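You operate a simulated robot arm through the tools that you are given. There is no shell and no other tool.

The job below is to be done with a simulated robot arm. You get a single attempt, and the scene is never put back.

JOB
The blue spool was wound slack: crank the loose loops off and rewind it to its red ring.
Fine: rewind at the tension printed on the spool; swing the clamp arm off after; the spool stays on its post.

It is judged by the outcome, as a careful person would: the job done as asked, and still so three seconds after it is handed in. It fails if anything else is knocked over, pushed out of place, dropped, spilled or broken.

ROBOT AND FRAMES
A 7-joint arm with a fingered hand, fixed in place. Base frame: the origin is at the foot of the arm, x ahead of it, y to its left, z up. Lengths are in mm, angles in degrees, forces in N, time in s.
With the tool pointing down near the work surface it reaches from about 360 to 720 mm from the base axis. Its first joint turns from -166.0 to 166.0 degrees. Payload 3.4 kg.
Tool frame: the origin (TCP) lies between the finger pads and is the grasp point; the fingertips stand 25 mm ahead of it; z points along the fingers, y is the line along which they close. The gripper opens to 88 mm. The gripper's body begins 29 mm behind the TCP. The gripper is a hand of 3 fingers: y runs from the thumb to the fingers, the wrist lies at [-13, -106, -174] in the tool frame, and closing takes about 1.5 s.
Orientation is told as [roll, pitch, yaw] about the base's x, y, z axes, in that order, counted from this pose: with the fingers straight down and the wrist toward the robot, the tool's x, y and z point along [0, 1, 0], [1, 0, 0] and [0, 0, -1] of the base frame.

CONTROLS
- The arm moves only by the tool play_rows. Its argument "deltas" is a list of rows, each a list of 7 numbers: the shift along the tool's x, y, z in mm, then the turn, a rotation vector about the tool's x, y, z in degrees, then the gripper command, from -1 (shut) to 1 (fully open), values between in proportion. In form: [[x, y, z, rx, ry, rz, claw], ...]. A call has 1 to 20 rows; each row is the pose to reach, as a shift and turn from the pose commanded when the call began, along the tool's axes at that moment. Each row takes 0.2 s and may step no farther than 50 mm and 8.6 degrees from the row before; otherwise, or with a gripper value out of range, the whole call is refused. A pose out of reach is approached as far as the arm can. The call stops where the force on the tool passes 40 N (or 10 N more than at its start, if that is more) or the arm is blocked; 0.2 s more then pass. The fingers move at their own pace (about 72 mm/s each) and stop on an object; they squeeze with about 31 N. The grip force told is the motor's: it shows also when the fingers shut on nothing. Time passes only in rows, and 0.2 s behind the last, so rows that repeat a pose let the fingers close. It gives the time, the measured TCP pose, the force on the tool (base axes), the opening and the grip force at its end, in the units of the frame above (readings bear some noise), with the torque about the TCP (base axes, N m) and any sound that the robot's microphone picked up, and new pictures: "show" is both (left out), scene, wrist or none.
- Cameras (640 x 400 px; columns grow to the right, rows downward): "scene" is fixed at [400.4, 499.4, 1510.8]; the picture's right is [-0.94, 0.33, 0.00], its down [0.28, 0.79, -0.54] and it looks along [-0.18, -0.51, -0.84] (base axes); focal length 214 px, centre (320, 200). "wrist" rides on the gripper at [58, -85, -99] in the tool frame; the picture's right is [-0.67, 0.35, -0.66], its down [-0.69, -0.63, 0.37] and it looks along [-0.28, 0.69, 0.66] (tool axes); focal length 261 px, centre (320, 200).
- lift_body(by): slides the trunk up (or, below 0, down) by that many mm; the arm rides with it, the base frame stays. It gives what a move gives, with no picture.
- preshape(shape): the hand has 3 fingers and takes this shape, open, in about a second: jaw (thumb against the fingers, like two jaws); tri (thumb and two fingers); tip (a fingertip pinch); poke (one finger out to press); point (the index stretched); flat (the hand flat); cup (the hand cupped); fist (a fist). The gripper value then closes the fingers along that shape, each until it touches; the sizes above hold for jaw. It gives what a move gives, with no picture.
- locate(camera, pixels): there is no depth. For up to 12 entries [column, row, z] of the newest picture of that camera ("zoom" is the newest enlarged one), the place [x, y] in the base frame at which the ray of that pixel passes the height z, good to about 2 mm. The clock stands still meanwhile.
- close_up(camera, box): a new picture of the part [left, top, right, bottom] of that camera's present view, enlarged. The clock stands still meanwhile.
- hand_in(): hands the job in; it is judged then, once.

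Leave the gripper open and the arm clear of the work at the hand-in unless told otherwise.

The tools are called after ">>>" as name(argument=value, ...) on one line, values as JSON. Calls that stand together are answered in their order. play_rows: Moves the arm, as the interface text tells. Its arguments: {"type":"object","properties":{"deltas":{"type":"array"},"show":{"type":"string","enum":["both","scene","wrist","none"]}},"required":["deltas"]} The other tools are called the same way: lift_body (by) slides the trunk up or down; preshape (shape) gives the hand a shape; locate (camera, pixels) gives the place at which the rays of pixels pass given heights; close_up (camera, box) takes an enlarged picture of a part of a camera's view; hand_in () hands the job in.

At the start:

```text
t: 0.0
tool_pos: [279.0, 196.9, 1222.0]
orientation: [0.0, -0.1, 0.1]
wrist_force: [-0.2, -0.4, -0.2]
moment: [0.02, -0.01, -0.01]
opening: 87.5
grasp_force: 0.0
shape: jaw
trunk travel left (down, up): [-475.0, 115.0]
```

scene: 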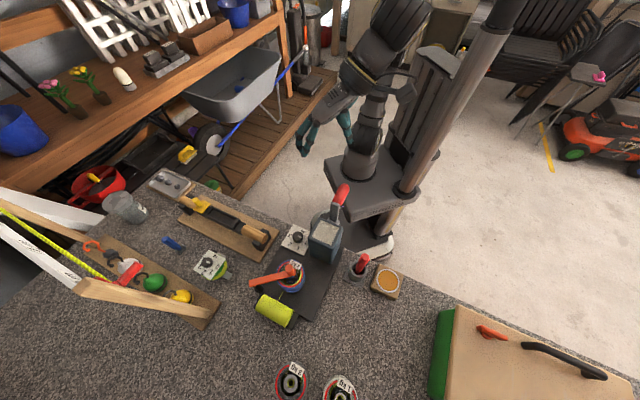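
wrist: 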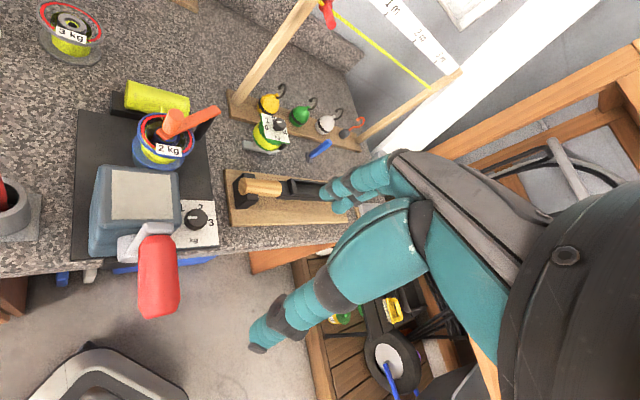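

I see a bench with a winder: a blue box with a red-handled crank, the blue spool labelled "2 kg" under an orange clamp arm, and a dial with numbers beside it. I'll take close-ups before moving anything.

>>> close_up(camera="wrist", box=[60, 70, 240, 330])

>>> close_up(camera="scene", box=[230, 170, 410, 340])

>>> close_up(camera="wrist", box=[220, 70, 380, 240])

>>> close_up(camera="scene", box=[60, 160, 300, 340])

```text
1.54 times, centred on (150, 200) of wrist
```

zoom: 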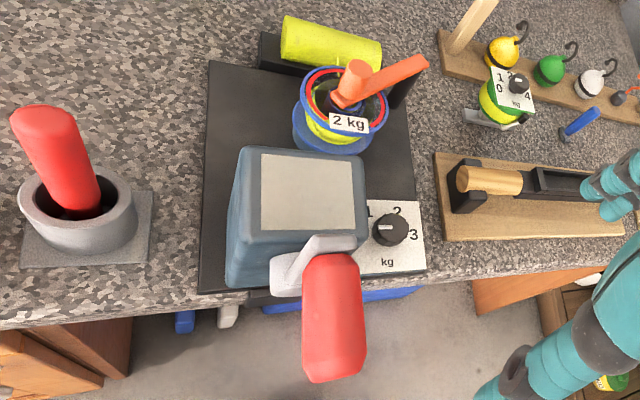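

```text
2.35 times, centred on (320, 255) of scene
```

zoom: 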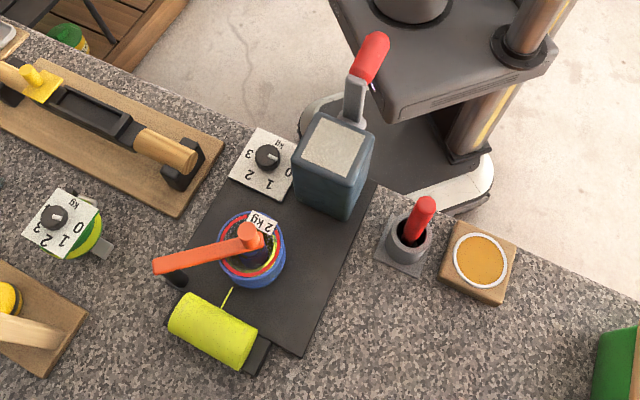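

```text
2.35 times, centred on (300, 155) of wrist
```

zoom: 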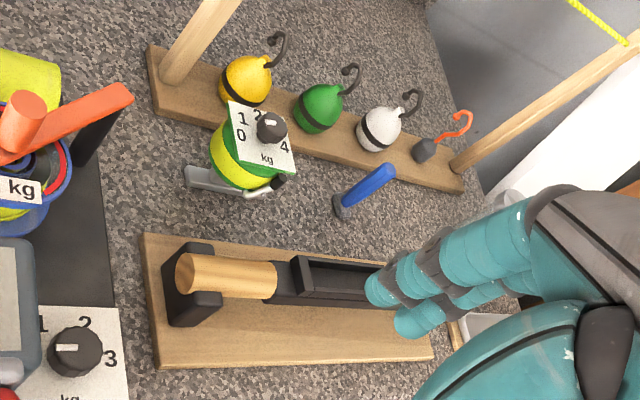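

```text
2.22 times, centred on (180, 250) of scene
```

zoom: 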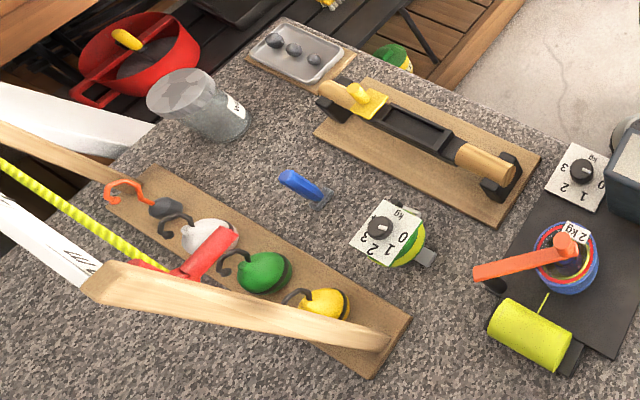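

I'll enlarge the winder, the dial and the spool further.

>>> close_up(camera="scene", box=[265, 250, 325, 300])

>>> close_up(camera="scene", box=[270, 215, 320, 260])

>>> close_up(camera="wrist", box=[170, 190, 230, 250])

>>> close_up(camera="wrist", box=[110, 80, 230, 180])

>>> close_up(camera="scene", box=[300, 170, 400, 280])

```text
8.00 times, centred on (295, 275) of scene
```

zoom: 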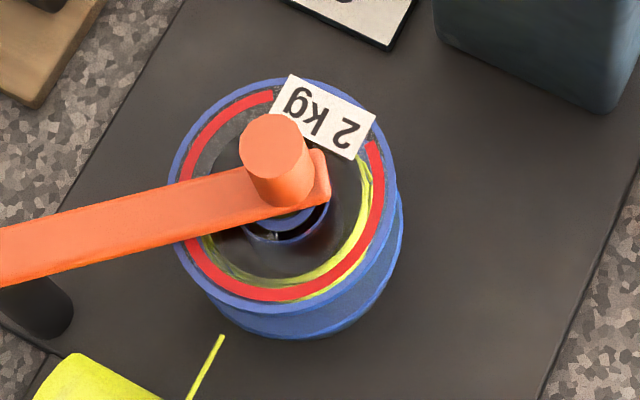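

```text
8.89 times, centred on (295, 238) of scene
```

zoom: 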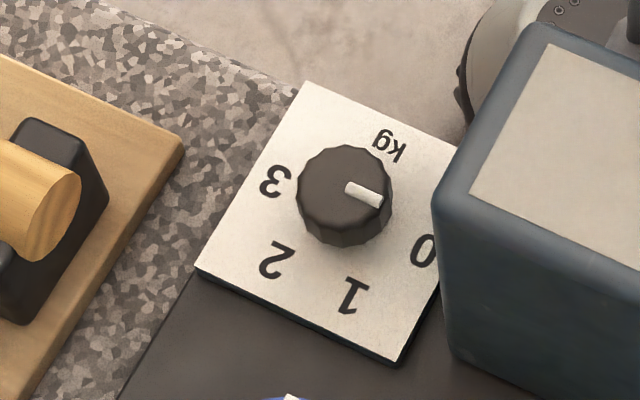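

```text
6.67 times, centred on (200, 220) of wrist
```

zoom: 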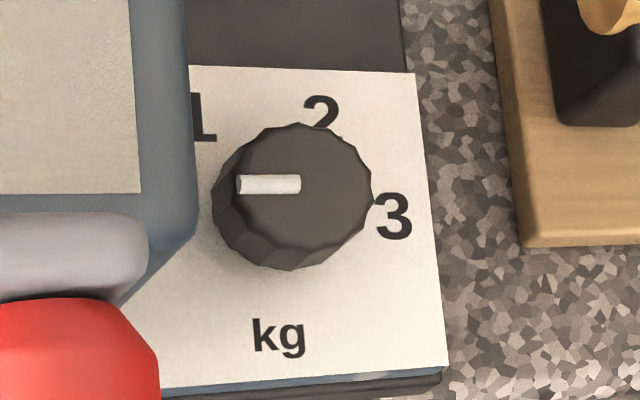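

```text
4.00 times, centred on (170, 130) of wrist
```

zoom: 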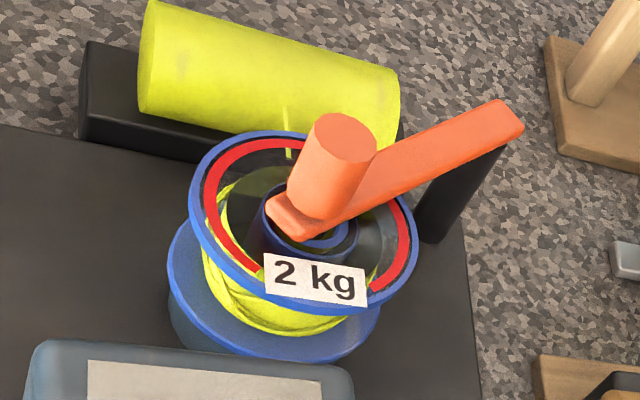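

```text
3.64 times, centred on (350, 225) of scene
```

zoom: 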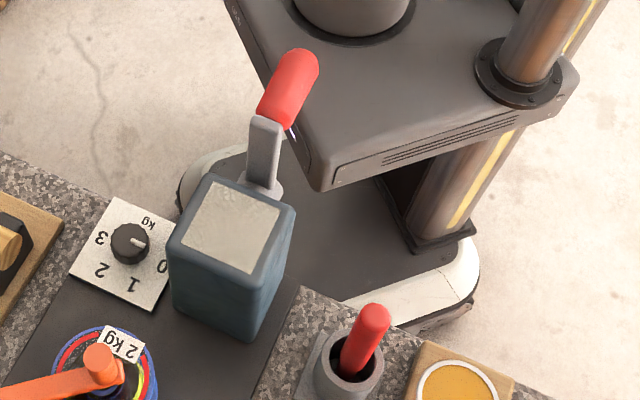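

To find heights, I'll intersect the rays of the same features in both cameras: the dial knob top, crank handle end, and spool centre.

>>> locate(camera="scene", pixels=[[297.5, 237.5, 800], [297.5, 237.5, 900], [297.5, 237.5, 1000], [289.3, 268.2, 800], [289.3, 268.2, 900], [289.3, 268.2, 1000], [343, 187, 900], [343, 187, 1000]])

>>> locate(camera="wrist", pixels=[[195, 218, 800], [195, 218, 900], [195, 218, 1000], [176, 113, 800], [176, 113, 900], [176, 113, 1000], [158, 310, 900], [158, 310, 1000]])

```text
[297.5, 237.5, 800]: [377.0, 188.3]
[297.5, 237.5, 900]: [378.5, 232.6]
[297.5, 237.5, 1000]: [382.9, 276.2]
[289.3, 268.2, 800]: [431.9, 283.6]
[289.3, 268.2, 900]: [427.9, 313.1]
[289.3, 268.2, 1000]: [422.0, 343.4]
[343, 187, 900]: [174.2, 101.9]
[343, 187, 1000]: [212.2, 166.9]
```

```text
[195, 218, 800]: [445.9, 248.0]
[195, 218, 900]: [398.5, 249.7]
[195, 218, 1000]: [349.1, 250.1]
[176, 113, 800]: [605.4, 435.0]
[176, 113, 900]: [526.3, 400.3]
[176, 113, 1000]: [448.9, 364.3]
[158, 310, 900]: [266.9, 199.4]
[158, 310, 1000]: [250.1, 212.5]
```

Dial knob ≈ (380,250,940), orange clamp knob ≈ (420,353,1033), crank handle end ≈ (239,220,1075). Next I'll triangulate the gear box corners, crank arm and bench.

>>> locate(camera="scene", pixels=[[319, 219.5, 1000], [319, 219.5, 1040], [343, 227, 1000], [343, 227, 1040], [332, 247, 1040], [308.2, 236, 1040], [335, 205, 1000], [335, 205, 1060], [335.5, 224, 1000], [290, 294, 900], [310, 270, 900]])

>>> locate(camera="wrist", pixels=[[104.5, 166, 1000], [104.5, 166, 1040], [177, 167.5, 1000], [177, 167.5, 1040], [181, 226, 1000], [181, 226, 1040], [98, 224.7, 1040], [155, 240, 1000], [155, 240, 1060], [125, 255, 1000], [125, 255, 960]])

>>> close_up(camera="wrist", box=[80, 150, 220, 325])

```text
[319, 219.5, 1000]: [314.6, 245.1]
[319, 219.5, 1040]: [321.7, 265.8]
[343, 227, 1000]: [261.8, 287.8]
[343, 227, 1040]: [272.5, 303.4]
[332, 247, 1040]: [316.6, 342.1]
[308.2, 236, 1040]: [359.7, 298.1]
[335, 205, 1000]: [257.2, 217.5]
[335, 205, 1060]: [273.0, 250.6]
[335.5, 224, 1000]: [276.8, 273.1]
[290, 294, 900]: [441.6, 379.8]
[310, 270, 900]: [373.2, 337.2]
```

```text
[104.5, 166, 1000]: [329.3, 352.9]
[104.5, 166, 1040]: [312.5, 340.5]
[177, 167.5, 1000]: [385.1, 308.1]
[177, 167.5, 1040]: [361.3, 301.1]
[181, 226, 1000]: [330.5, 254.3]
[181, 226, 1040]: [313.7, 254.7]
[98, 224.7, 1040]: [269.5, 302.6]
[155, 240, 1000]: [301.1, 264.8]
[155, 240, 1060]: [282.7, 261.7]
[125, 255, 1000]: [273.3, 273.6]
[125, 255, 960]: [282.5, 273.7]
```

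```text
2.29 times, centred on (150, 238) of wrist
```

zoom: 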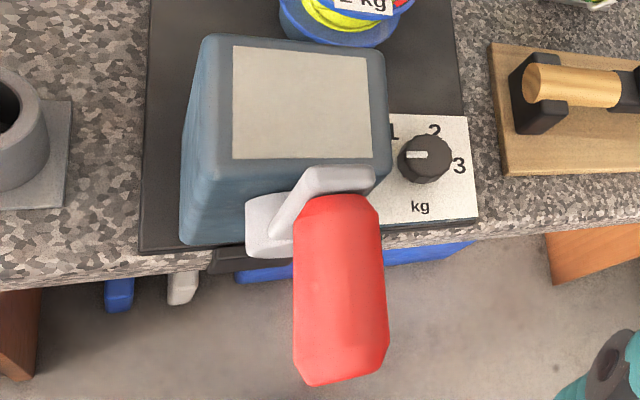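

Findings: the gear box top is at z≈1040. The crank hub is near (276,273,1000), with its axis along about (-0.7,-0.7,0) and a radius of about 76 mm. The dial pointer reads 0 and the spool label says 2 kg. I'll set the dial first, so I'm moving high above the knob with yaw +70. That keeps the camera and wrist away from the gear box.

>>> play_rows(deltas=[[6, 11, 0, 0, 0, -7.8, 1], [12, 22, 0, 0, 0, -15.6, 1], [18, 33, 0, 0, 0, -23.4, 1], [24, 45, 0, 0, 0, -31.2, 1], [30, 56, 0, 0, 0, -39, 1], [36, 67, 0, 0, 0, -46.8, 1], [42, 79, 0, 0, 0, -54.6, 1], [48, 90, 0, 0, 0, -62.4, 1], [53, 101, 0, 0, 0, -70, 1], [53, 101, 0, 0, 0, -70, 1]])

```text
t: 2.2
tool_pos: [380.4, 252.1, 1222.0]
orientation: [0.1, 0.0, 70.1]
wrist_force: [0.2, 0.0, 0.3]
moment: [-0.02, -0.02, 0.02]
opening: 87.6
grasp_force: 0.2
shape: jaw
trunk travel left (down, up): [-475.0, 115.0]
```

scene: 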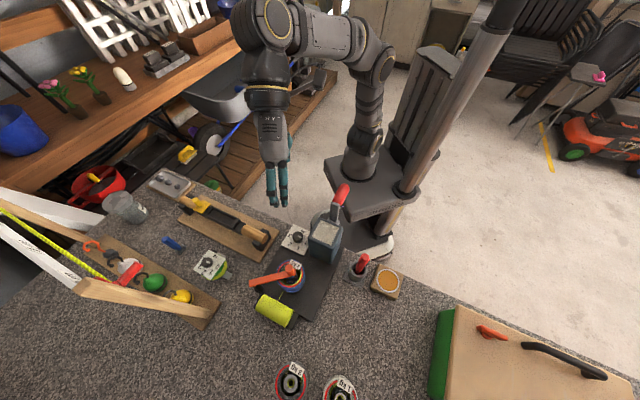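
wrist: 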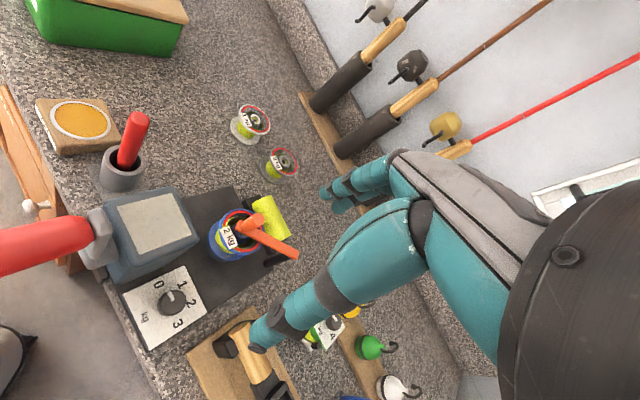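

The wrist camera now has a good view of the winder, so I'll enlarge it.

>>> close_up(camera="wrist", box=[60, 170, 220, 360])

>>> close_up(camera="wrist", box=[190, 170, 310, 280])

>>> close_up(camera="wrist", box=[220, 90, 310, 190])

```text
2.11 times, centred on (140, 265) of wrist
```

zoom: 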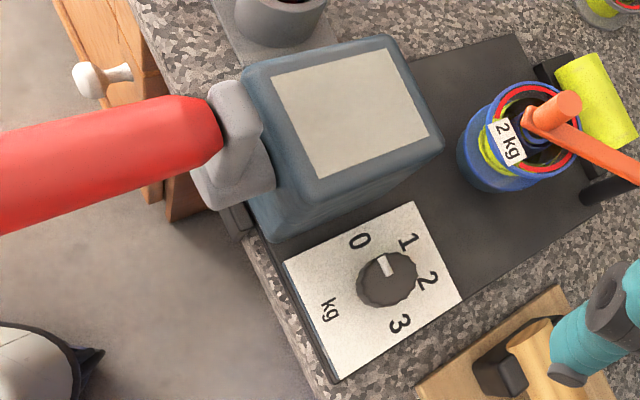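

```text
3.64 times, centred on (250, 225) of wrist
```

zoom: 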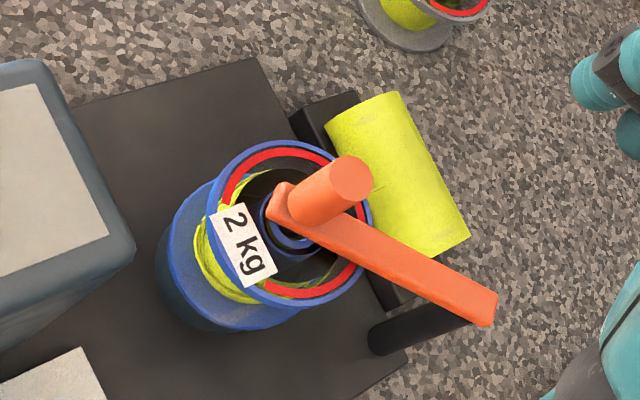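

```text
4.00 times, centred on (265, 140) of wrist
```

zoom: 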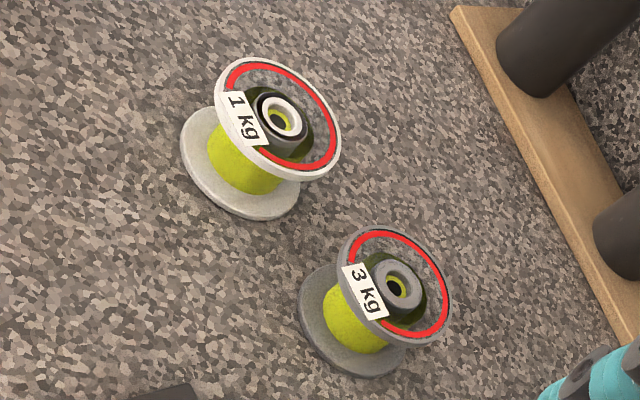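

I'll locate the dial numerals, the plate corners, and the knob top using the wrist view, and the knob, spool and clamp using both cameras.

>>> locate(camera="wrist", pixels=[[159, 284.4, 920], [181.7, 284.9, 920], [191.2, 302, 920], [178, 323.3, 920], [145, 311.5, 920], [172.2, 301.5, 940], [172.2, 301.5, 960], [148, 350.5, 920], [206, 313.4, 920], [184.5, 265.7, 920], [123, 294, 920]])

>>> locate(camera="scene", pixels=[[298, 237.5, 940], [298, 237.5, 960], [306.6, 243.6, 920], [298.6, 248.7, 920], [290.2, 244.7, 920], [290, 236, 920], [290.5, 251.5, 920]])

>>> close_up(camera="scene", box=[245, 220, 345, 335])

```text
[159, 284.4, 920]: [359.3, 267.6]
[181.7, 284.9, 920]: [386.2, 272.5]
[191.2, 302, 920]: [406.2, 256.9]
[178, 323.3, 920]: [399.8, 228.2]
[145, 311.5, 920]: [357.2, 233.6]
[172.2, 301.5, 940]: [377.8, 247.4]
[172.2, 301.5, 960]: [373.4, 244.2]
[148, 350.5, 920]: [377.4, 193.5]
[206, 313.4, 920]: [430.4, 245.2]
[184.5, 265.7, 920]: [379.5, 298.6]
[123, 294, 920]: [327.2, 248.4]
```

```text
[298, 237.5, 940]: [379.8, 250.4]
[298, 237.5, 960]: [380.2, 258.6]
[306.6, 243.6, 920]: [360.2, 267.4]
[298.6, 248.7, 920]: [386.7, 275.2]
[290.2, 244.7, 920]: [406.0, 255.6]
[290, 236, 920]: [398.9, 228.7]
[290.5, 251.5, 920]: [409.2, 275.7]
```

```text
3.48 times, centred on (295, 278) of scene
```

zoom: 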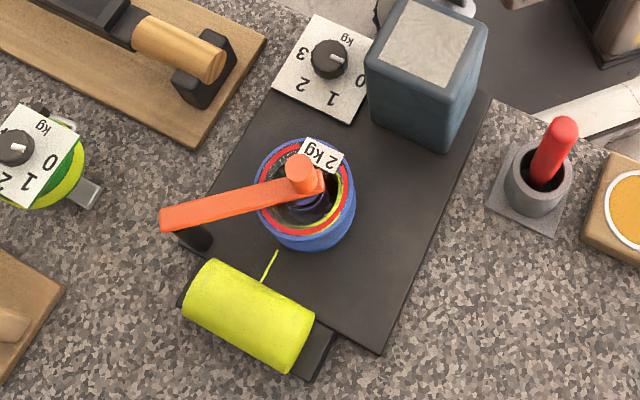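

The numerals sit at 135° (0), 75° (1), 15° (2) and -45° (3) around the knob centre (379,248). The knob therefore needs 120° clockwise seen from above. I'm turning to yaw 100 and going down to z≈1030 above the knob, with the fingers partly closed so they stay clear of the gear box.

>>> play_rows(deltas=[[0, -4, 0, 0, 0, -7.5, 0.4], [0, -4, 0, 0, 0, -15, 0.2], [0, -4, 0, 0, 0, -22.5, 0.2], [0, -4, 0, 0, 0, -30, 0.2], [0, -4, 40, 0, 0, -30, 0.2], [0, -4, 80, 0, 0, -30, 0.2], [0, -4, 120, 0, 0, -30, 0.2], [0, -4, 160, 0, 0, -30, 0.2], [0, -4, 190, 0, 0, -30, 0.2], [0, -4, 190, 0, 0, -30, 0.2]])

```text
t: 4.4
tool_pos: [378.5, 249.7, 1030.3]
orientation: [0.0, 0.0, 100.0]
wrist_force: [0.3, 0.4, 0.1]
moment: [-0.04, -0.02, 0.0]
opening: 53.4
grasp_force: 0.1
shape: jaw
trunk travel left (down, up): [-475.0, 115.0]
```

scene: 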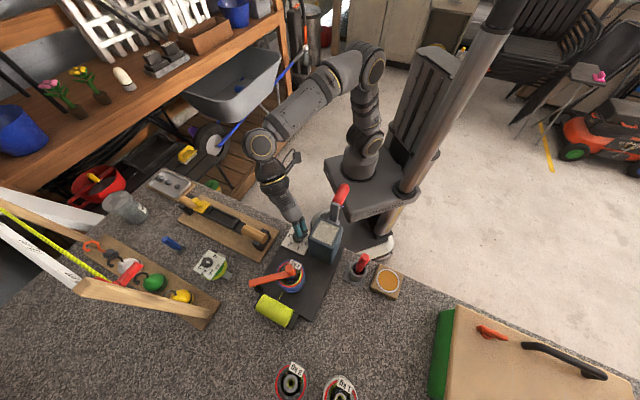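
wrist: 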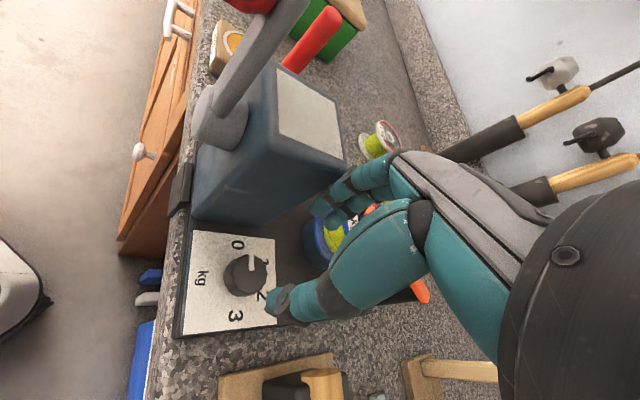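

The knob is seen at (245,275), exactly where I'd expect for a point straight below the TCP. I'm going down to TCP z≈949, fingertips about 5 mm above the dial plate, then closing gently.

>>> play_rows(deltas=[[0, 0, 30, 0, 0, 0, 0.2], [0, 0, 60, 0, 0, 0, 0.2], [0, 0, 75, 0, 0, 0, 0.2], [0, 0, 81, 0, 0, 0, 0.2], [0, 0, 81, 0, 0, 0, 0.2]])

>>> close_up(camera="wrist", box=[220, 150, 420, 350])

```text
t: 5.6
tool_pos: [377.7, 246.6, 950.3]
orientation: [0.0, 0.0, 100.0]
wrist_force: [-1.3, 0.2, 0.2]
moment: [0.0, -0.01, -0.03]
opening: 53.1
grasp_force: 0.0
shape: jaw
trunk travel left (down, up): [-475.0, 115.0]
```

scene: 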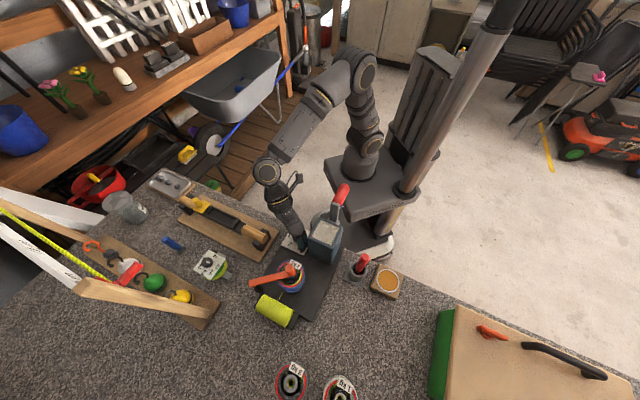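
wrist: 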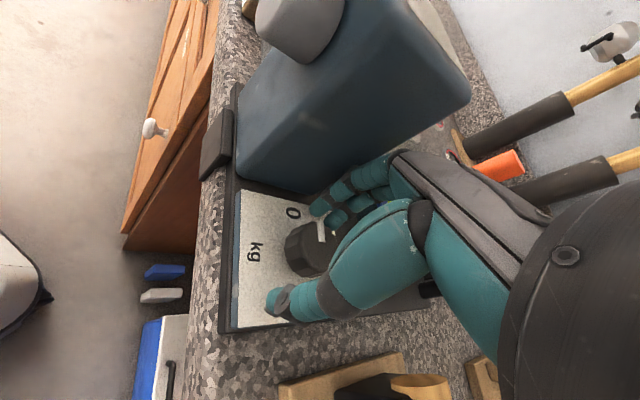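

```text
2.00 times, centred on (320, 250) of wrist
```

zoom: 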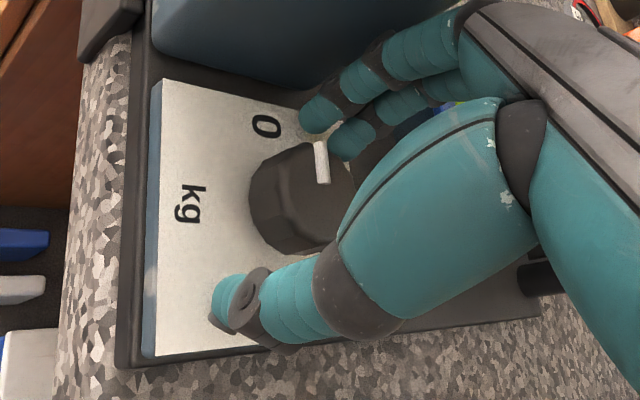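

The knob is between the fingers and thumb, so I'm closing.

>>> play_rows(deltas=[[0, 0, 0, 0, 0, 0, 0], [0, 0, 0, 0, 0, 0, -0.3], [0, 0, 0, 0, 0, 0, -0.6], [0, 0, 0, 0, 0, 0, -0.6], [0, 0, 0, 0, 0, 0, -0.6]], show="wrist")

>>> close_up(camera="wrist", box=[220, 150, 420, 350])

```text
t: 6.8
tool_pos: [376.2, 247.3, 951.0]
orientation: [0.0, 0.0, 99.9]
wrist_force: [-2.4, -1.1, 0.1]
moment: [0.04, 0.03, 0.0]
opening: 22.8
grasp_force: 30.6
shape: jaw
trunk travel left (down, up): [-475.0, 115.0]
```

wrist: 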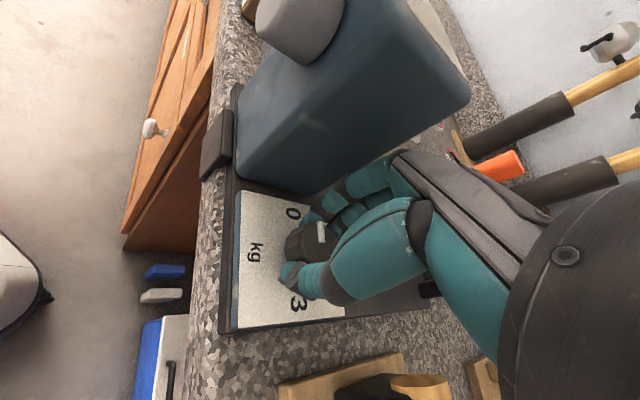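

```text
2.00 times, centred on (320, 250) of wrist
```

zoom: 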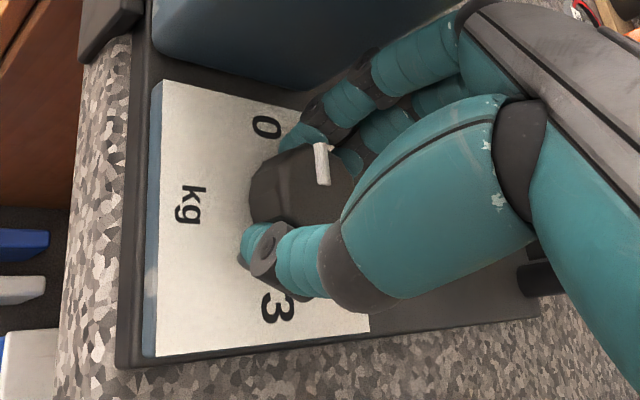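

The knob is held at opening 22.8 and 30.6 N. I'm turning it 40° clockwise seen from above (+ about tool z).

>>> play_rows(deltas=[[0, 0, 0, 0, 0, 8, -0.6], [0, 0, 0, 0, 0, 16, -0.6], [0, 0, 0, 0, 0, 24, -0.6], [0, 0, 0, 0, 0, 32, -0.6], [0, 0, 0, 0, 0, 40, -0.6], [0, 0, 0, 0, 0, 40, -0.6]], show="wrist")

>>> close_up(camera="wrist", box=[220, 150, 420, 350])

```text
t: 8.2
tool_pos: [376.2, 248.8, 951.3]
orientation: [0.0, -0.1, 59.9]
wrist_force: [-2.2, 7.7, 3.7]
moment: [0.2, 0.05, 0.04]
opening: 22.7
grasp_force: 30.2
shape: jaw
trunk travel left (down, up): [-475.0, 115.0]
```

wrist: 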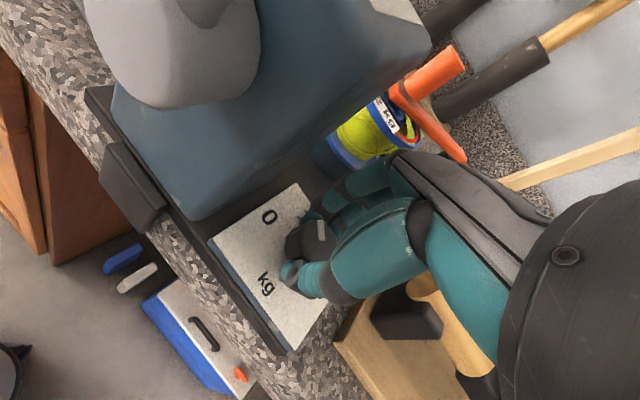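

```text
2.00 times, centred on (320, 250) of wrist
```

zoom: 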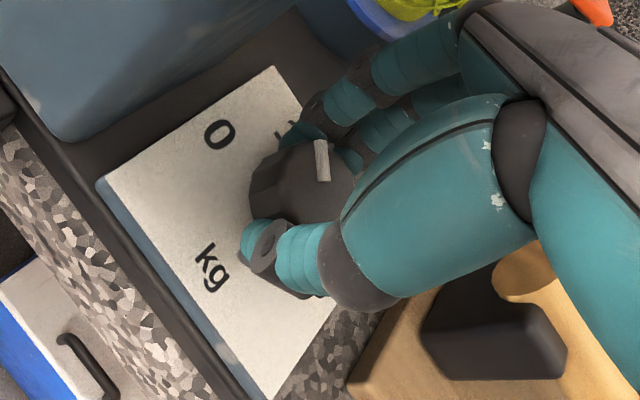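

The pointer stayed fixed relative to the hand while the plate turned under it, so the knob followed the full 40°. I'm opening, going back 40°, and regripping.

>>> play_rows(deltas=[[0, 0, 0, 0, 0, 0, 0.2], [0, 0, 0, 0, 0, 0, 0.2], [0, 0, 0, 0, 0, 0, 0.2], [0, 0, 0, 0, 0, -8, 0.2], [0, 0, 0, 0, 0, -16, 0.2], [0, 0, 0, 0, 0, -24, 0.2], [0, 0, 0, 0, 0, -32, 0.2], [0, 0, 0, 0, 0, -40, 0.2], [0, 0, 0, 0, 0, -40, 0.2], [0, 0, 0, 0, 0, -40, -0.6], [0, 0, 0, 0, 0, -40, -0.6], [0, 0, 0, 0, 0, -40, -0.6], [0, 0, 0, 0, 0, -40, -0.6]], show="wrist")

>>> close_up(camera="wrist", box=[220, 150, 420, 350])

```text
t: 11.0
tool_pos: [378.0, 246.9, 950.7]
orientation: [-0.1, 0.0, 100.1]
wrist_force: [0.1, -1.0, 0.1]
moment: [0.0, 0.0, 0.0]
opening: 22.9
grasp_force: 31.7
shape: jaw
trunk travel left (down, up): [-475.0, 115.0]
```

wrist: 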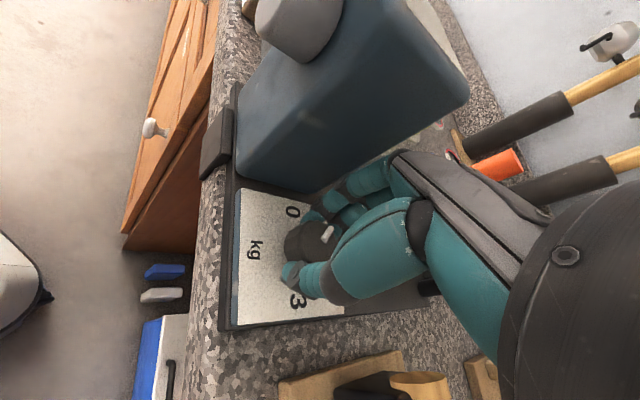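

```text
2.00 times, centred on (320, 250) of wrist
```

zoom: 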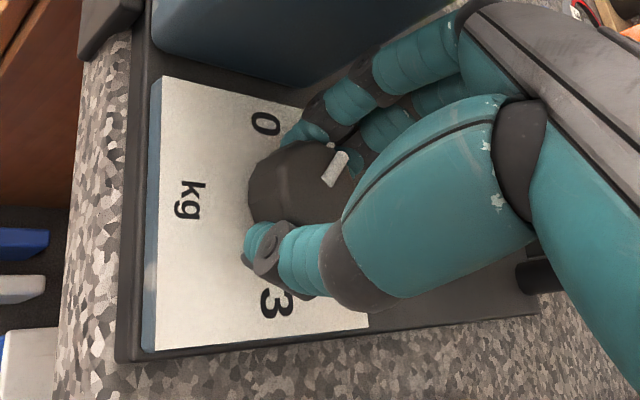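

The pointer has turned about 40°. Now the second 40° turn, then regrip and the third.

>>> play_rows(deltas=[[0, 0, 0, 0, 0, 8, -0.6], [0, 0, 0, 0, 0, 16, -0.6], [0, 0, 0, 0, 0, 24, -0.6], [0, 0, 0, 0, 0, 32, -0.6], [0, 0, 0, 0, 0, 40, -0.6], [0, 0, 0, 0, 0, 40, -0.6], [0, 0, 0, 0, 0, 40, 0.2], [0, 0, 0, 0, 0, 40, 0.2], [0, 0, 0, 0, 0, 40, 0.2], [0, 0, 0, 0, 0, 32, 0.2], [0, 0, 0, 0, 0, 24, 0.2], [0, 0, 0, 0, 0, 16, 0.2], [0, 0, 0, 0, 0, 8, 0.2], [0, 0, 0, 0, 0, 0, 0.2], [0, 0, 0, 0, 0, 0, 0.2], [0, 0, 0, 0, 0, 0, -0.6], [0, 0, 0, 0, 0, 0, -0.6], [0, 0, 0, 0, 0, 0, -0.6], [0, 0, 0, 0, 0, 0, -0.6]], show="wrist")

>>> close_up(camera="wrist", box=[220, 150, 420, 350])

```text
t: 15.0
tool_pos: [378.8, 247.1, 949.8]
orientation: [0.0, 0.0, 100.0]
wrist_force: [-0.8, -0.6, 0.8]
moment: [0.06, 0.01, 0.0]
opening: 22.8
grasp_force: 31.0
shape: jaw
trunk travel left (down, up): [-475.0, 115.0]
```

wrist: 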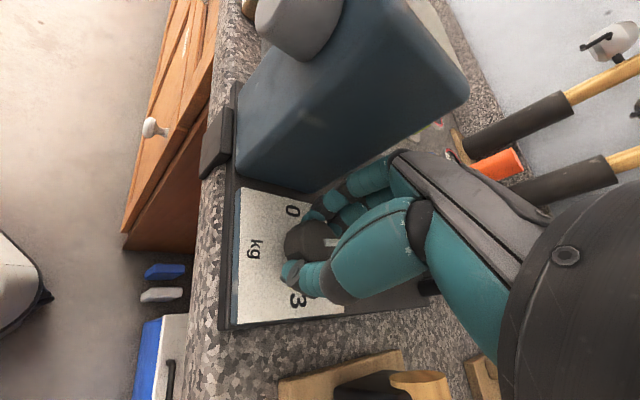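

```text
2.00 times, centred on (320, 250) of wrist
```

zoom: 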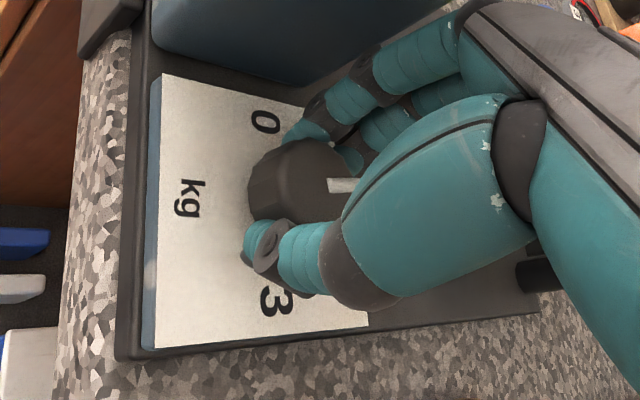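

Now the third 40° turn. After that I'll open and go straight up to read the dial.

>>> play_rows(deltas=[[0, 0, 0, 0, 0, 8, -0.6], [0, 0, 0, 0, 0, 16, -0.6], [0, 0, 0, 0, 0, 24, -0.6], [0, 0, 0, 0, 0, 32, -0.6], [0, 0, 0, 0, 0, 40, -0.6], [0, 0, 0, 0, 0, 40, -0.6], [0, 0, 0, 0, 0, 40, 0.2], [0, 0, 0, 0, 0, 40, 0.2], [0, 0, 0, 0, 0, 40, 0.2], [0, 0, 0, 0, 0, 32, 0.2], [0, 0, 0, 0, 0, 24, 0.2], [0, 0, 0, 0, 0, 16, 0.2], [0, 0, 0, 0, 0, 8, 0.2], [0, 0, -30, 0, 0, 0, 0.2], [0, 0, -70, 0, 0, 0, 0.2], [0, 0, -110, 0, 0, 0, 0.2], [0, 0, -150, 0, 0, 0, 0.2], [0, 0, -150, 0, 0, 0, 0.2]])

>>> close_up(camera="wrist", box=[160, 220, 280, 340])

>>> close_up(camera="scene", box=[270, 215, 320, 260])

```text
t: 18.8
tool_pos: [376.9, 246.8, 1101.3]
orientation: [0.0, 0.0, 100.0]
wrist_force: [0.3, -0.1, -0.2]
moment: [-0.01, -0.01, -0.01]
opening: 52.5
grasp_force: 0.0
shape: jaw
trunk travel left (down, up): [-475.0, 115.0]
```

scene: 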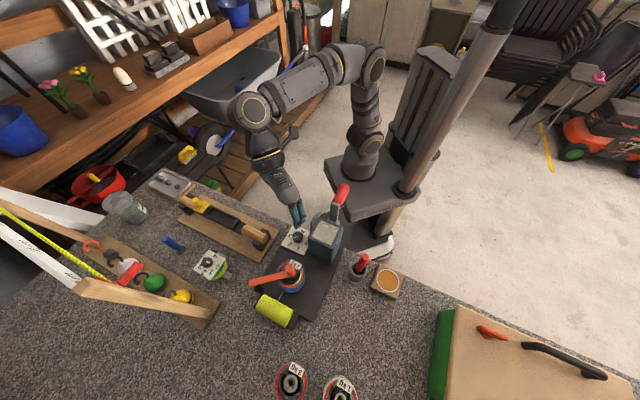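
wrist: 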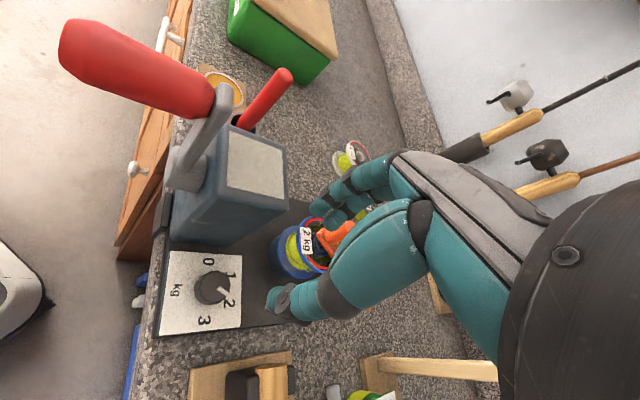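

```text
3.33 times, centred on (220, 280) of wrist
```

zoom: 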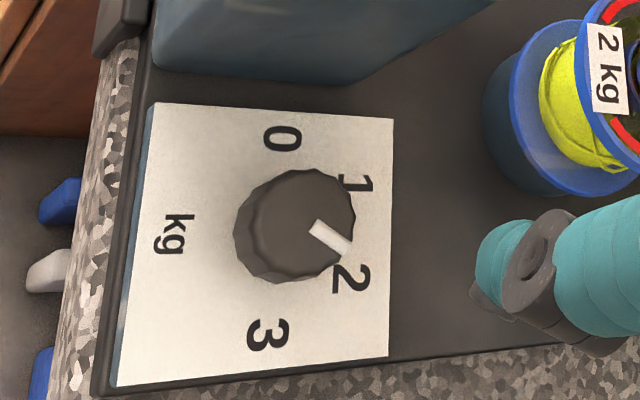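

```text
8.89 times, centred on (295, 238) of scene
```

zoom: 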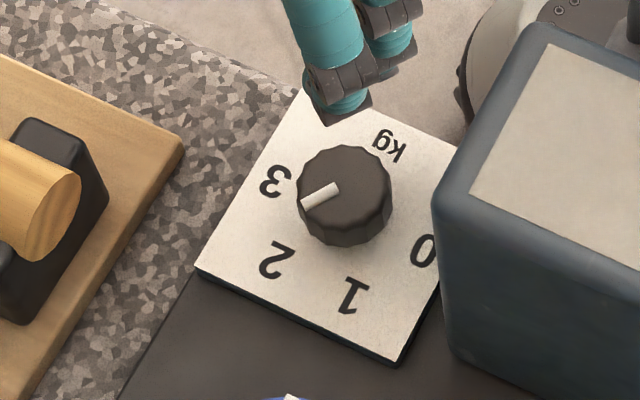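

I'll measure the pointer's true angle from its two ends.

>>> locate(camera="zoom", pixels=[[336, 187, 940], [303, 206, 940], [344, 185, 940], [421, 250, 920], [352, 296, 920], [277, 260, 920], [275, 182, 920]])

>>> locate(camera="wrist", pixels=[[218, 287, 940], [228, 295, 940], [208, 261.5, 920], [226.5, 275.5, 920], [229.5, 303.5, 920], [204, 320, 920]])

```text
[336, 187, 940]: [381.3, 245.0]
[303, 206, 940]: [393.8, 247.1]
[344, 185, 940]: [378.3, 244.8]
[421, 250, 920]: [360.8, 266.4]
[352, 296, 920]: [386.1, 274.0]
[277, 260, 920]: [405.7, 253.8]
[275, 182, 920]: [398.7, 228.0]
```

```text
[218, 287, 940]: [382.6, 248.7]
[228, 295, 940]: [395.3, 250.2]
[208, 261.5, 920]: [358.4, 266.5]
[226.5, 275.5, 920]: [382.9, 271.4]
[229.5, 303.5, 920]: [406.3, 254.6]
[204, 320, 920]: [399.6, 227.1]
```

The pointer is at about 7–9° and the "2" is at about 15°, so I overshot by roughly 6–7°. I'll go back down, regrip, and turn back 7°.

>>> play_rows(deltas=[[0, 0, 40, 0, 0, 8, 0.2], [0, 0, 80, 0, 0, 8, 0.2], [0, 0, 120, 0, 0, 8, 0.2], [0, 0, 140, 0, 0, 8, 0.2], [0, 0, 150, 0, 0, 8, 0.2], [0, 0, 150, 0, 0, 8, 0.2], [0, 0, 150, 0, 0, 8, -0.6], [0, 0, 150, 0, 0, 8, -0.6], [0, 0, 150, 0, 0, 8, -0.6], [0, 0, 150, 0, 0, 8, -0.6], [0, 0, 150, 0, 0, 4.5, -0.6], [0, 0, 150, 0, 0, 1, -0.6], [0, 0, 150, 0, 0, 1, -0.6], [0, 0, 150, 0, 0, 1, 0.2], [0, 0, 150, 0, 0, 1, 0.2], [0, 0, 150, 0, 0, 1, 0.2], [0, 0, 110, 0, 0, 1, 0.2], [0, 0, 70, 0, 0, 1, 0.2], [0, 0, 30, 0, 0, 1, 0.2], [0, 0, 0, 0, 0, 0, 0.2]])

>>> close_up(camera="scene", box=[270, 215, 320, 260])

>>> close_up(camera="wrist", box=[160, 220, 280, 340])

```text
t: 23.0
tool_pos: [379.0, 246.4, 1099.9]
orientation: [0.0, 0.0, 100.1]
wrist_force: [1.2, -0.5, 0.3]
moment: [-0.02, -0.02, 0.01]
opening: 52.5
grasp_force: 0.1
shape: jaw
trunk travel left (down, up): [-475.0, 115.0]
```

scene: 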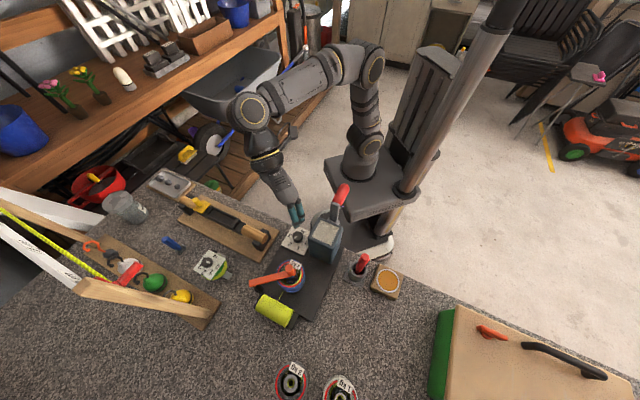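
wrist: 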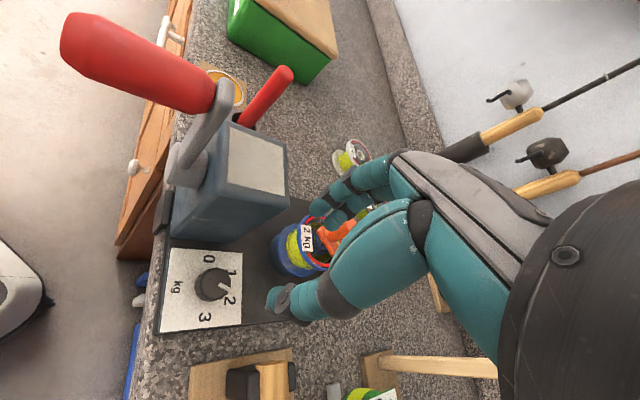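

```text
8.89 times, centred on (295, 238) of scene
```

zoom: 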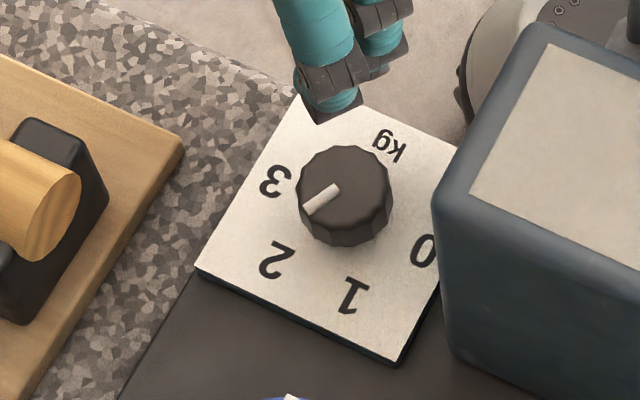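

```text
3.33 times, centred on (220, 280) of wrist
```

zoom: 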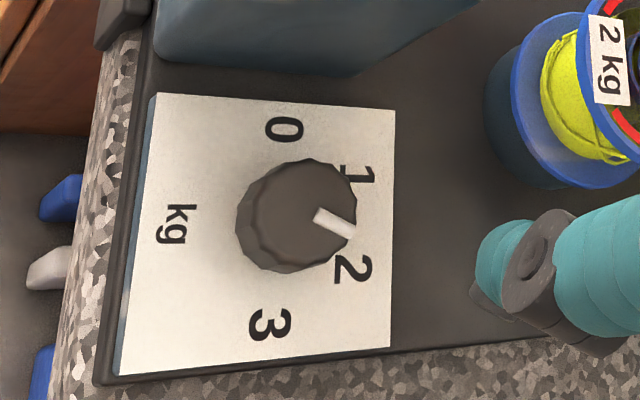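

I'll measure the pointer again.

>>> locate(camera="zoom", pixels=[[317, 214, 940], [353, 232, 940], [284, 129, 920], [356, 175, 920], [353, 270, 920], [270, 325, 920]])

>>> locate(camera="scene", pixels=[[297.0, 236.65, 940], [293.3, 239.25, 940]])

```text
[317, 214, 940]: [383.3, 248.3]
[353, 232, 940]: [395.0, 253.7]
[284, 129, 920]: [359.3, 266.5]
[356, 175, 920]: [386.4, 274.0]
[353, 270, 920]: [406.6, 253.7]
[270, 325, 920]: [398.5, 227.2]
```

```text
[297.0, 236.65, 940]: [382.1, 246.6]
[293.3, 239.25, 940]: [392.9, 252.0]
```

I'll take a tighter close-up to judge the pointer more precisely.

>>> close_up(camera="wrist", box=[190, 250, 250, 330])

>>> close_up(camera="scene", box=[285, 225, 312, 253])

```text
5.00 times, centred on (220, 290) of wrist
```

zoom: 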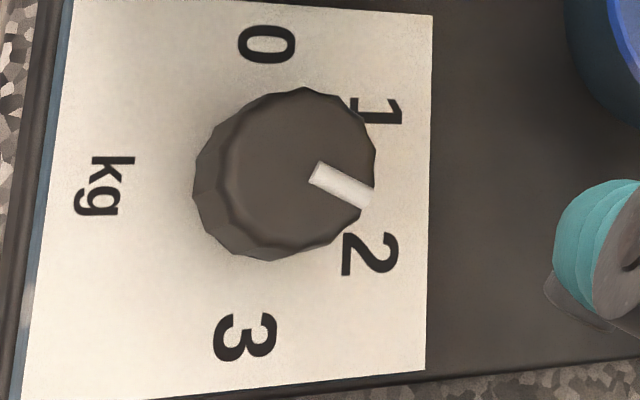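

```text
14.29 times, centred on (298, 239) of scene
```

zoom: 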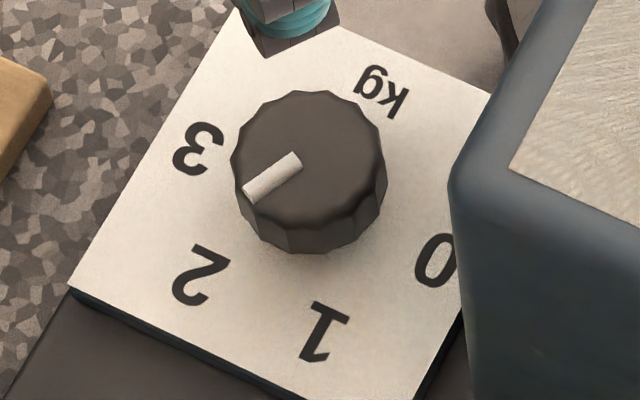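

>>> locate(camera="zoom", pixels=[[294, 152, 940], [244, 189, 940], [302, 166, 940], [253, 203, 940], [436, 260, 920], [326, 332, 920], [202, 276, 920], [198, 150, 920]])

>>> locate(camera="wrist", pixels=[[220, 282, 940], [231, 287.8, 940], [217.8, 286.4, 940], [228, 291.6, 940], [209.4, 259, 920], [205.2, 317.4, 920], [230, 300.6, 920]])

```text
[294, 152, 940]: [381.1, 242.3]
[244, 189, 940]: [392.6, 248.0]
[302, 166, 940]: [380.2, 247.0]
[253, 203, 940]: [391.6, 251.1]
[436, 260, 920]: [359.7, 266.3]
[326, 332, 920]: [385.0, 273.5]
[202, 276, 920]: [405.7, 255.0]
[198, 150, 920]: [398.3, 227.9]
```

```text
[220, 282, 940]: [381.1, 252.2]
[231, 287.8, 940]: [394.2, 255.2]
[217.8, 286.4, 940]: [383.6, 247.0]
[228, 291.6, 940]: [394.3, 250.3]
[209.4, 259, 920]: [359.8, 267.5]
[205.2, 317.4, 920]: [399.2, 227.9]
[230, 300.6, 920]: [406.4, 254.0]
```

The readings average about 17° against 15° for the "2", so the dial is set at 2 kg within reading error. Next is the crank: I'll triangulate the handle using both views.

>>> close_up(camera="wrist", box=[50, 0, 300, 250])

>>> close_up(camera="scene", box=[305, 170, 365, 270])

```text
1.60 times, centred on (175, 125) of wrist
```

zoom: 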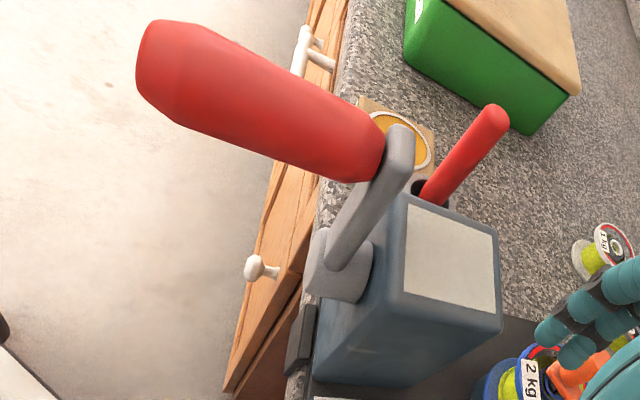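

```text
4.00 times, centred on (335, 220) of scene
```

zoom: 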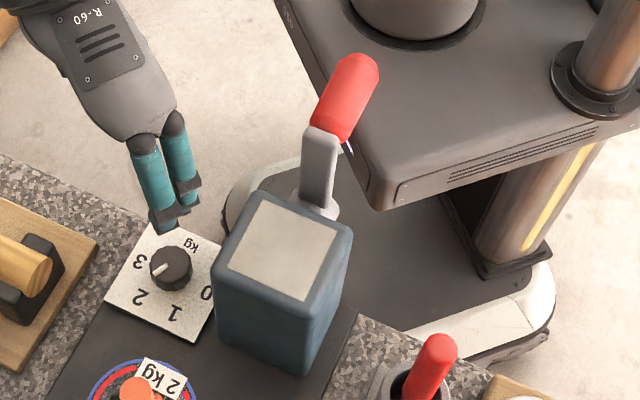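

I'll check where the robot's own platform edge lies relative to the crank's swing, and get the handle points from both cameras.

>>> locate(camera="scene", pixels=[[350, 221, 500], [350, 221, 700], [350, 221, 900], [325, 185, 700], [345, 187, 1070], [345, 187, 1090], [335.5, 206, 1070], [335.5, 206, 1090], [335.5, 219, 1000], [335.5, 219, 1020]])

>>> locate(camera="wrist", pixels=[[78, 40, 1070], [78, 40, 1090], [210, 100, 1070], [210, 100, 1090], [228, 90, 1090], [228, 90, 1070], [189, 176, 1000], [189, 176, 1020]])

```text
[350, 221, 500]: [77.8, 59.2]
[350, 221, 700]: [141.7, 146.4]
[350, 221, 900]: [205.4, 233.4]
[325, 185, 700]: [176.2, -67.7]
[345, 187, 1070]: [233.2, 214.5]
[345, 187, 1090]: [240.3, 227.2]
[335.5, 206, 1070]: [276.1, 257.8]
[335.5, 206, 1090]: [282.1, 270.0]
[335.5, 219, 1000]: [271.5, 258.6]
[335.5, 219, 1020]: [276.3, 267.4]
```

```text
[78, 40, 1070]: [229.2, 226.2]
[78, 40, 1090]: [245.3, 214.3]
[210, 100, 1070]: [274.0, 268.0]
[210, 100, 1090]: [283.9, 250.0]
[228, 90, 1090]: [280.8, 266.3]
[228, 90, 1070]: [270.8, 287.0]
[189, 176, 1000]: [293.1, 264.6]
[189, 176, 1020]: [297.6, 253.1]
```

>>> locate(camera="scene", pixels=[[334.5, 221, 980], [334.5, 221, 1000], [334.5, 221, 1020]])

>>> locate(camera="wrist", pixels=[[182, 165.6, 980], [182, 165.6, 1000], [182, 165.6, 1020], [176, 172, 980], [176, 172, 1000], [176, 172, 1020]])

>>> close_up(camera="wrist", box=[140, 70, 260, 220])

```text
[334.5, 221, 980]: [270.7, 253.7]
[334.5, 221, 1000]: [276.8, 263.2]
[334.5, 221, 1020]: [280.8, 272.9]
```

```text
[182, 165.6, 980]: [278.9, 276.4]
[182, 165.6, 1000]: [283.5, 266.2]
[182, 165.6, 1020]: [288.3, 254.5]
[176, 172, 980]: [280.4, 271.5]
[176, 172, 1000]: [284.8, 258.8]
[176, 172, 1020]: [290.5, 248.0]
```

```text
2.67 times, centred on (200, 145) of wrist
```

zoom: 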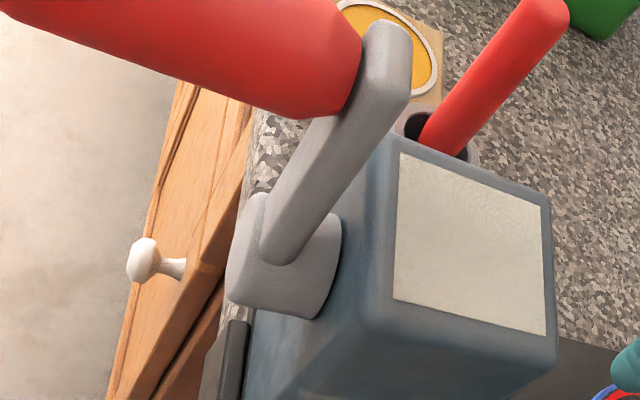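

Handle axis: from the crank arm at (278,262,1078) to the tip at (237,220.5,1080), which is horizontal and at exactly 45°. The hub is near z≈1000. I'll go up and turn to yaw 135, which makes tool x run along the handle away from the box, then hover above the handle at (253,237).

>>> play_rows(deltas=[[0, 0, -40, 0, 0, 0, 0.4], [0, 0, -85, 0, 0, -7, 0.5], [30, 3, -85, 0, 0, -14, 0.6], [60, 6, -85, 0, 0, -21, 0.6], [95, 9, -85, 0, 0, -28, 0.6], [125.7, 12.6, -85, 0, 0, -35, 0.6], [125.7, 12.6, -85, 0, 0, -35, 0.6], [125.7, 12.6, -85, 0, 0, -35, 0.6]])

>>> close_up(camera="scene", box=[285, 150, 385, 270])

```text
t: 24.8
tool_pos: [252.3, 238.0, 1185.8]
orientation: [0.0, 0.0, 135.2]
wrist_force: [-0.1, -0.4, 1.1]
moment: [0.02, -0.01, -0.01]
opening: 69.9
grasp_force: 0.1
shape: jaw
trunk travel left (down, up): [-475.0, 115.0]
```

scene: 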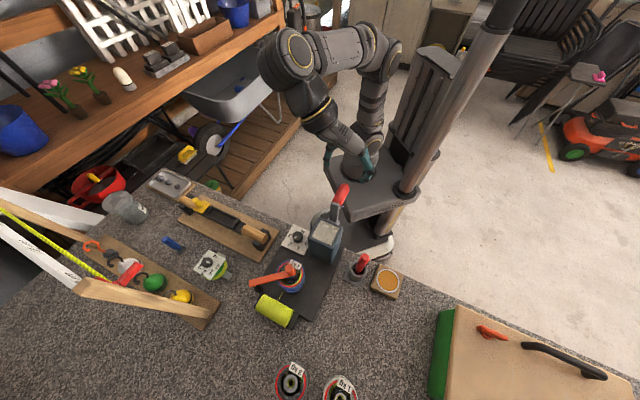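
wrist: 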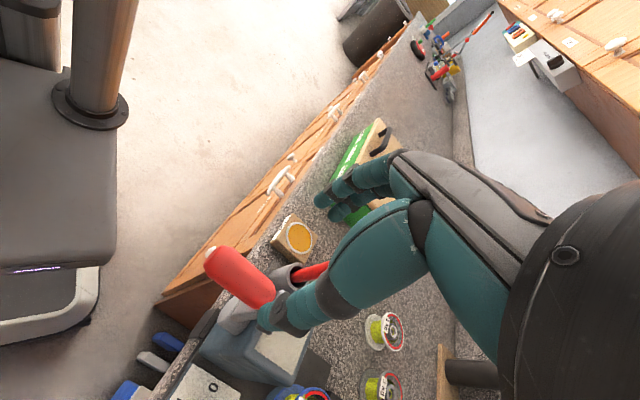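

```text
3.33 times, centred on (335, 210) of scene
```

zoom: 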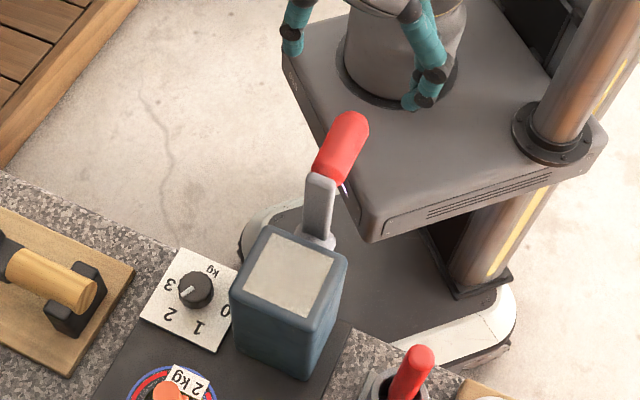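

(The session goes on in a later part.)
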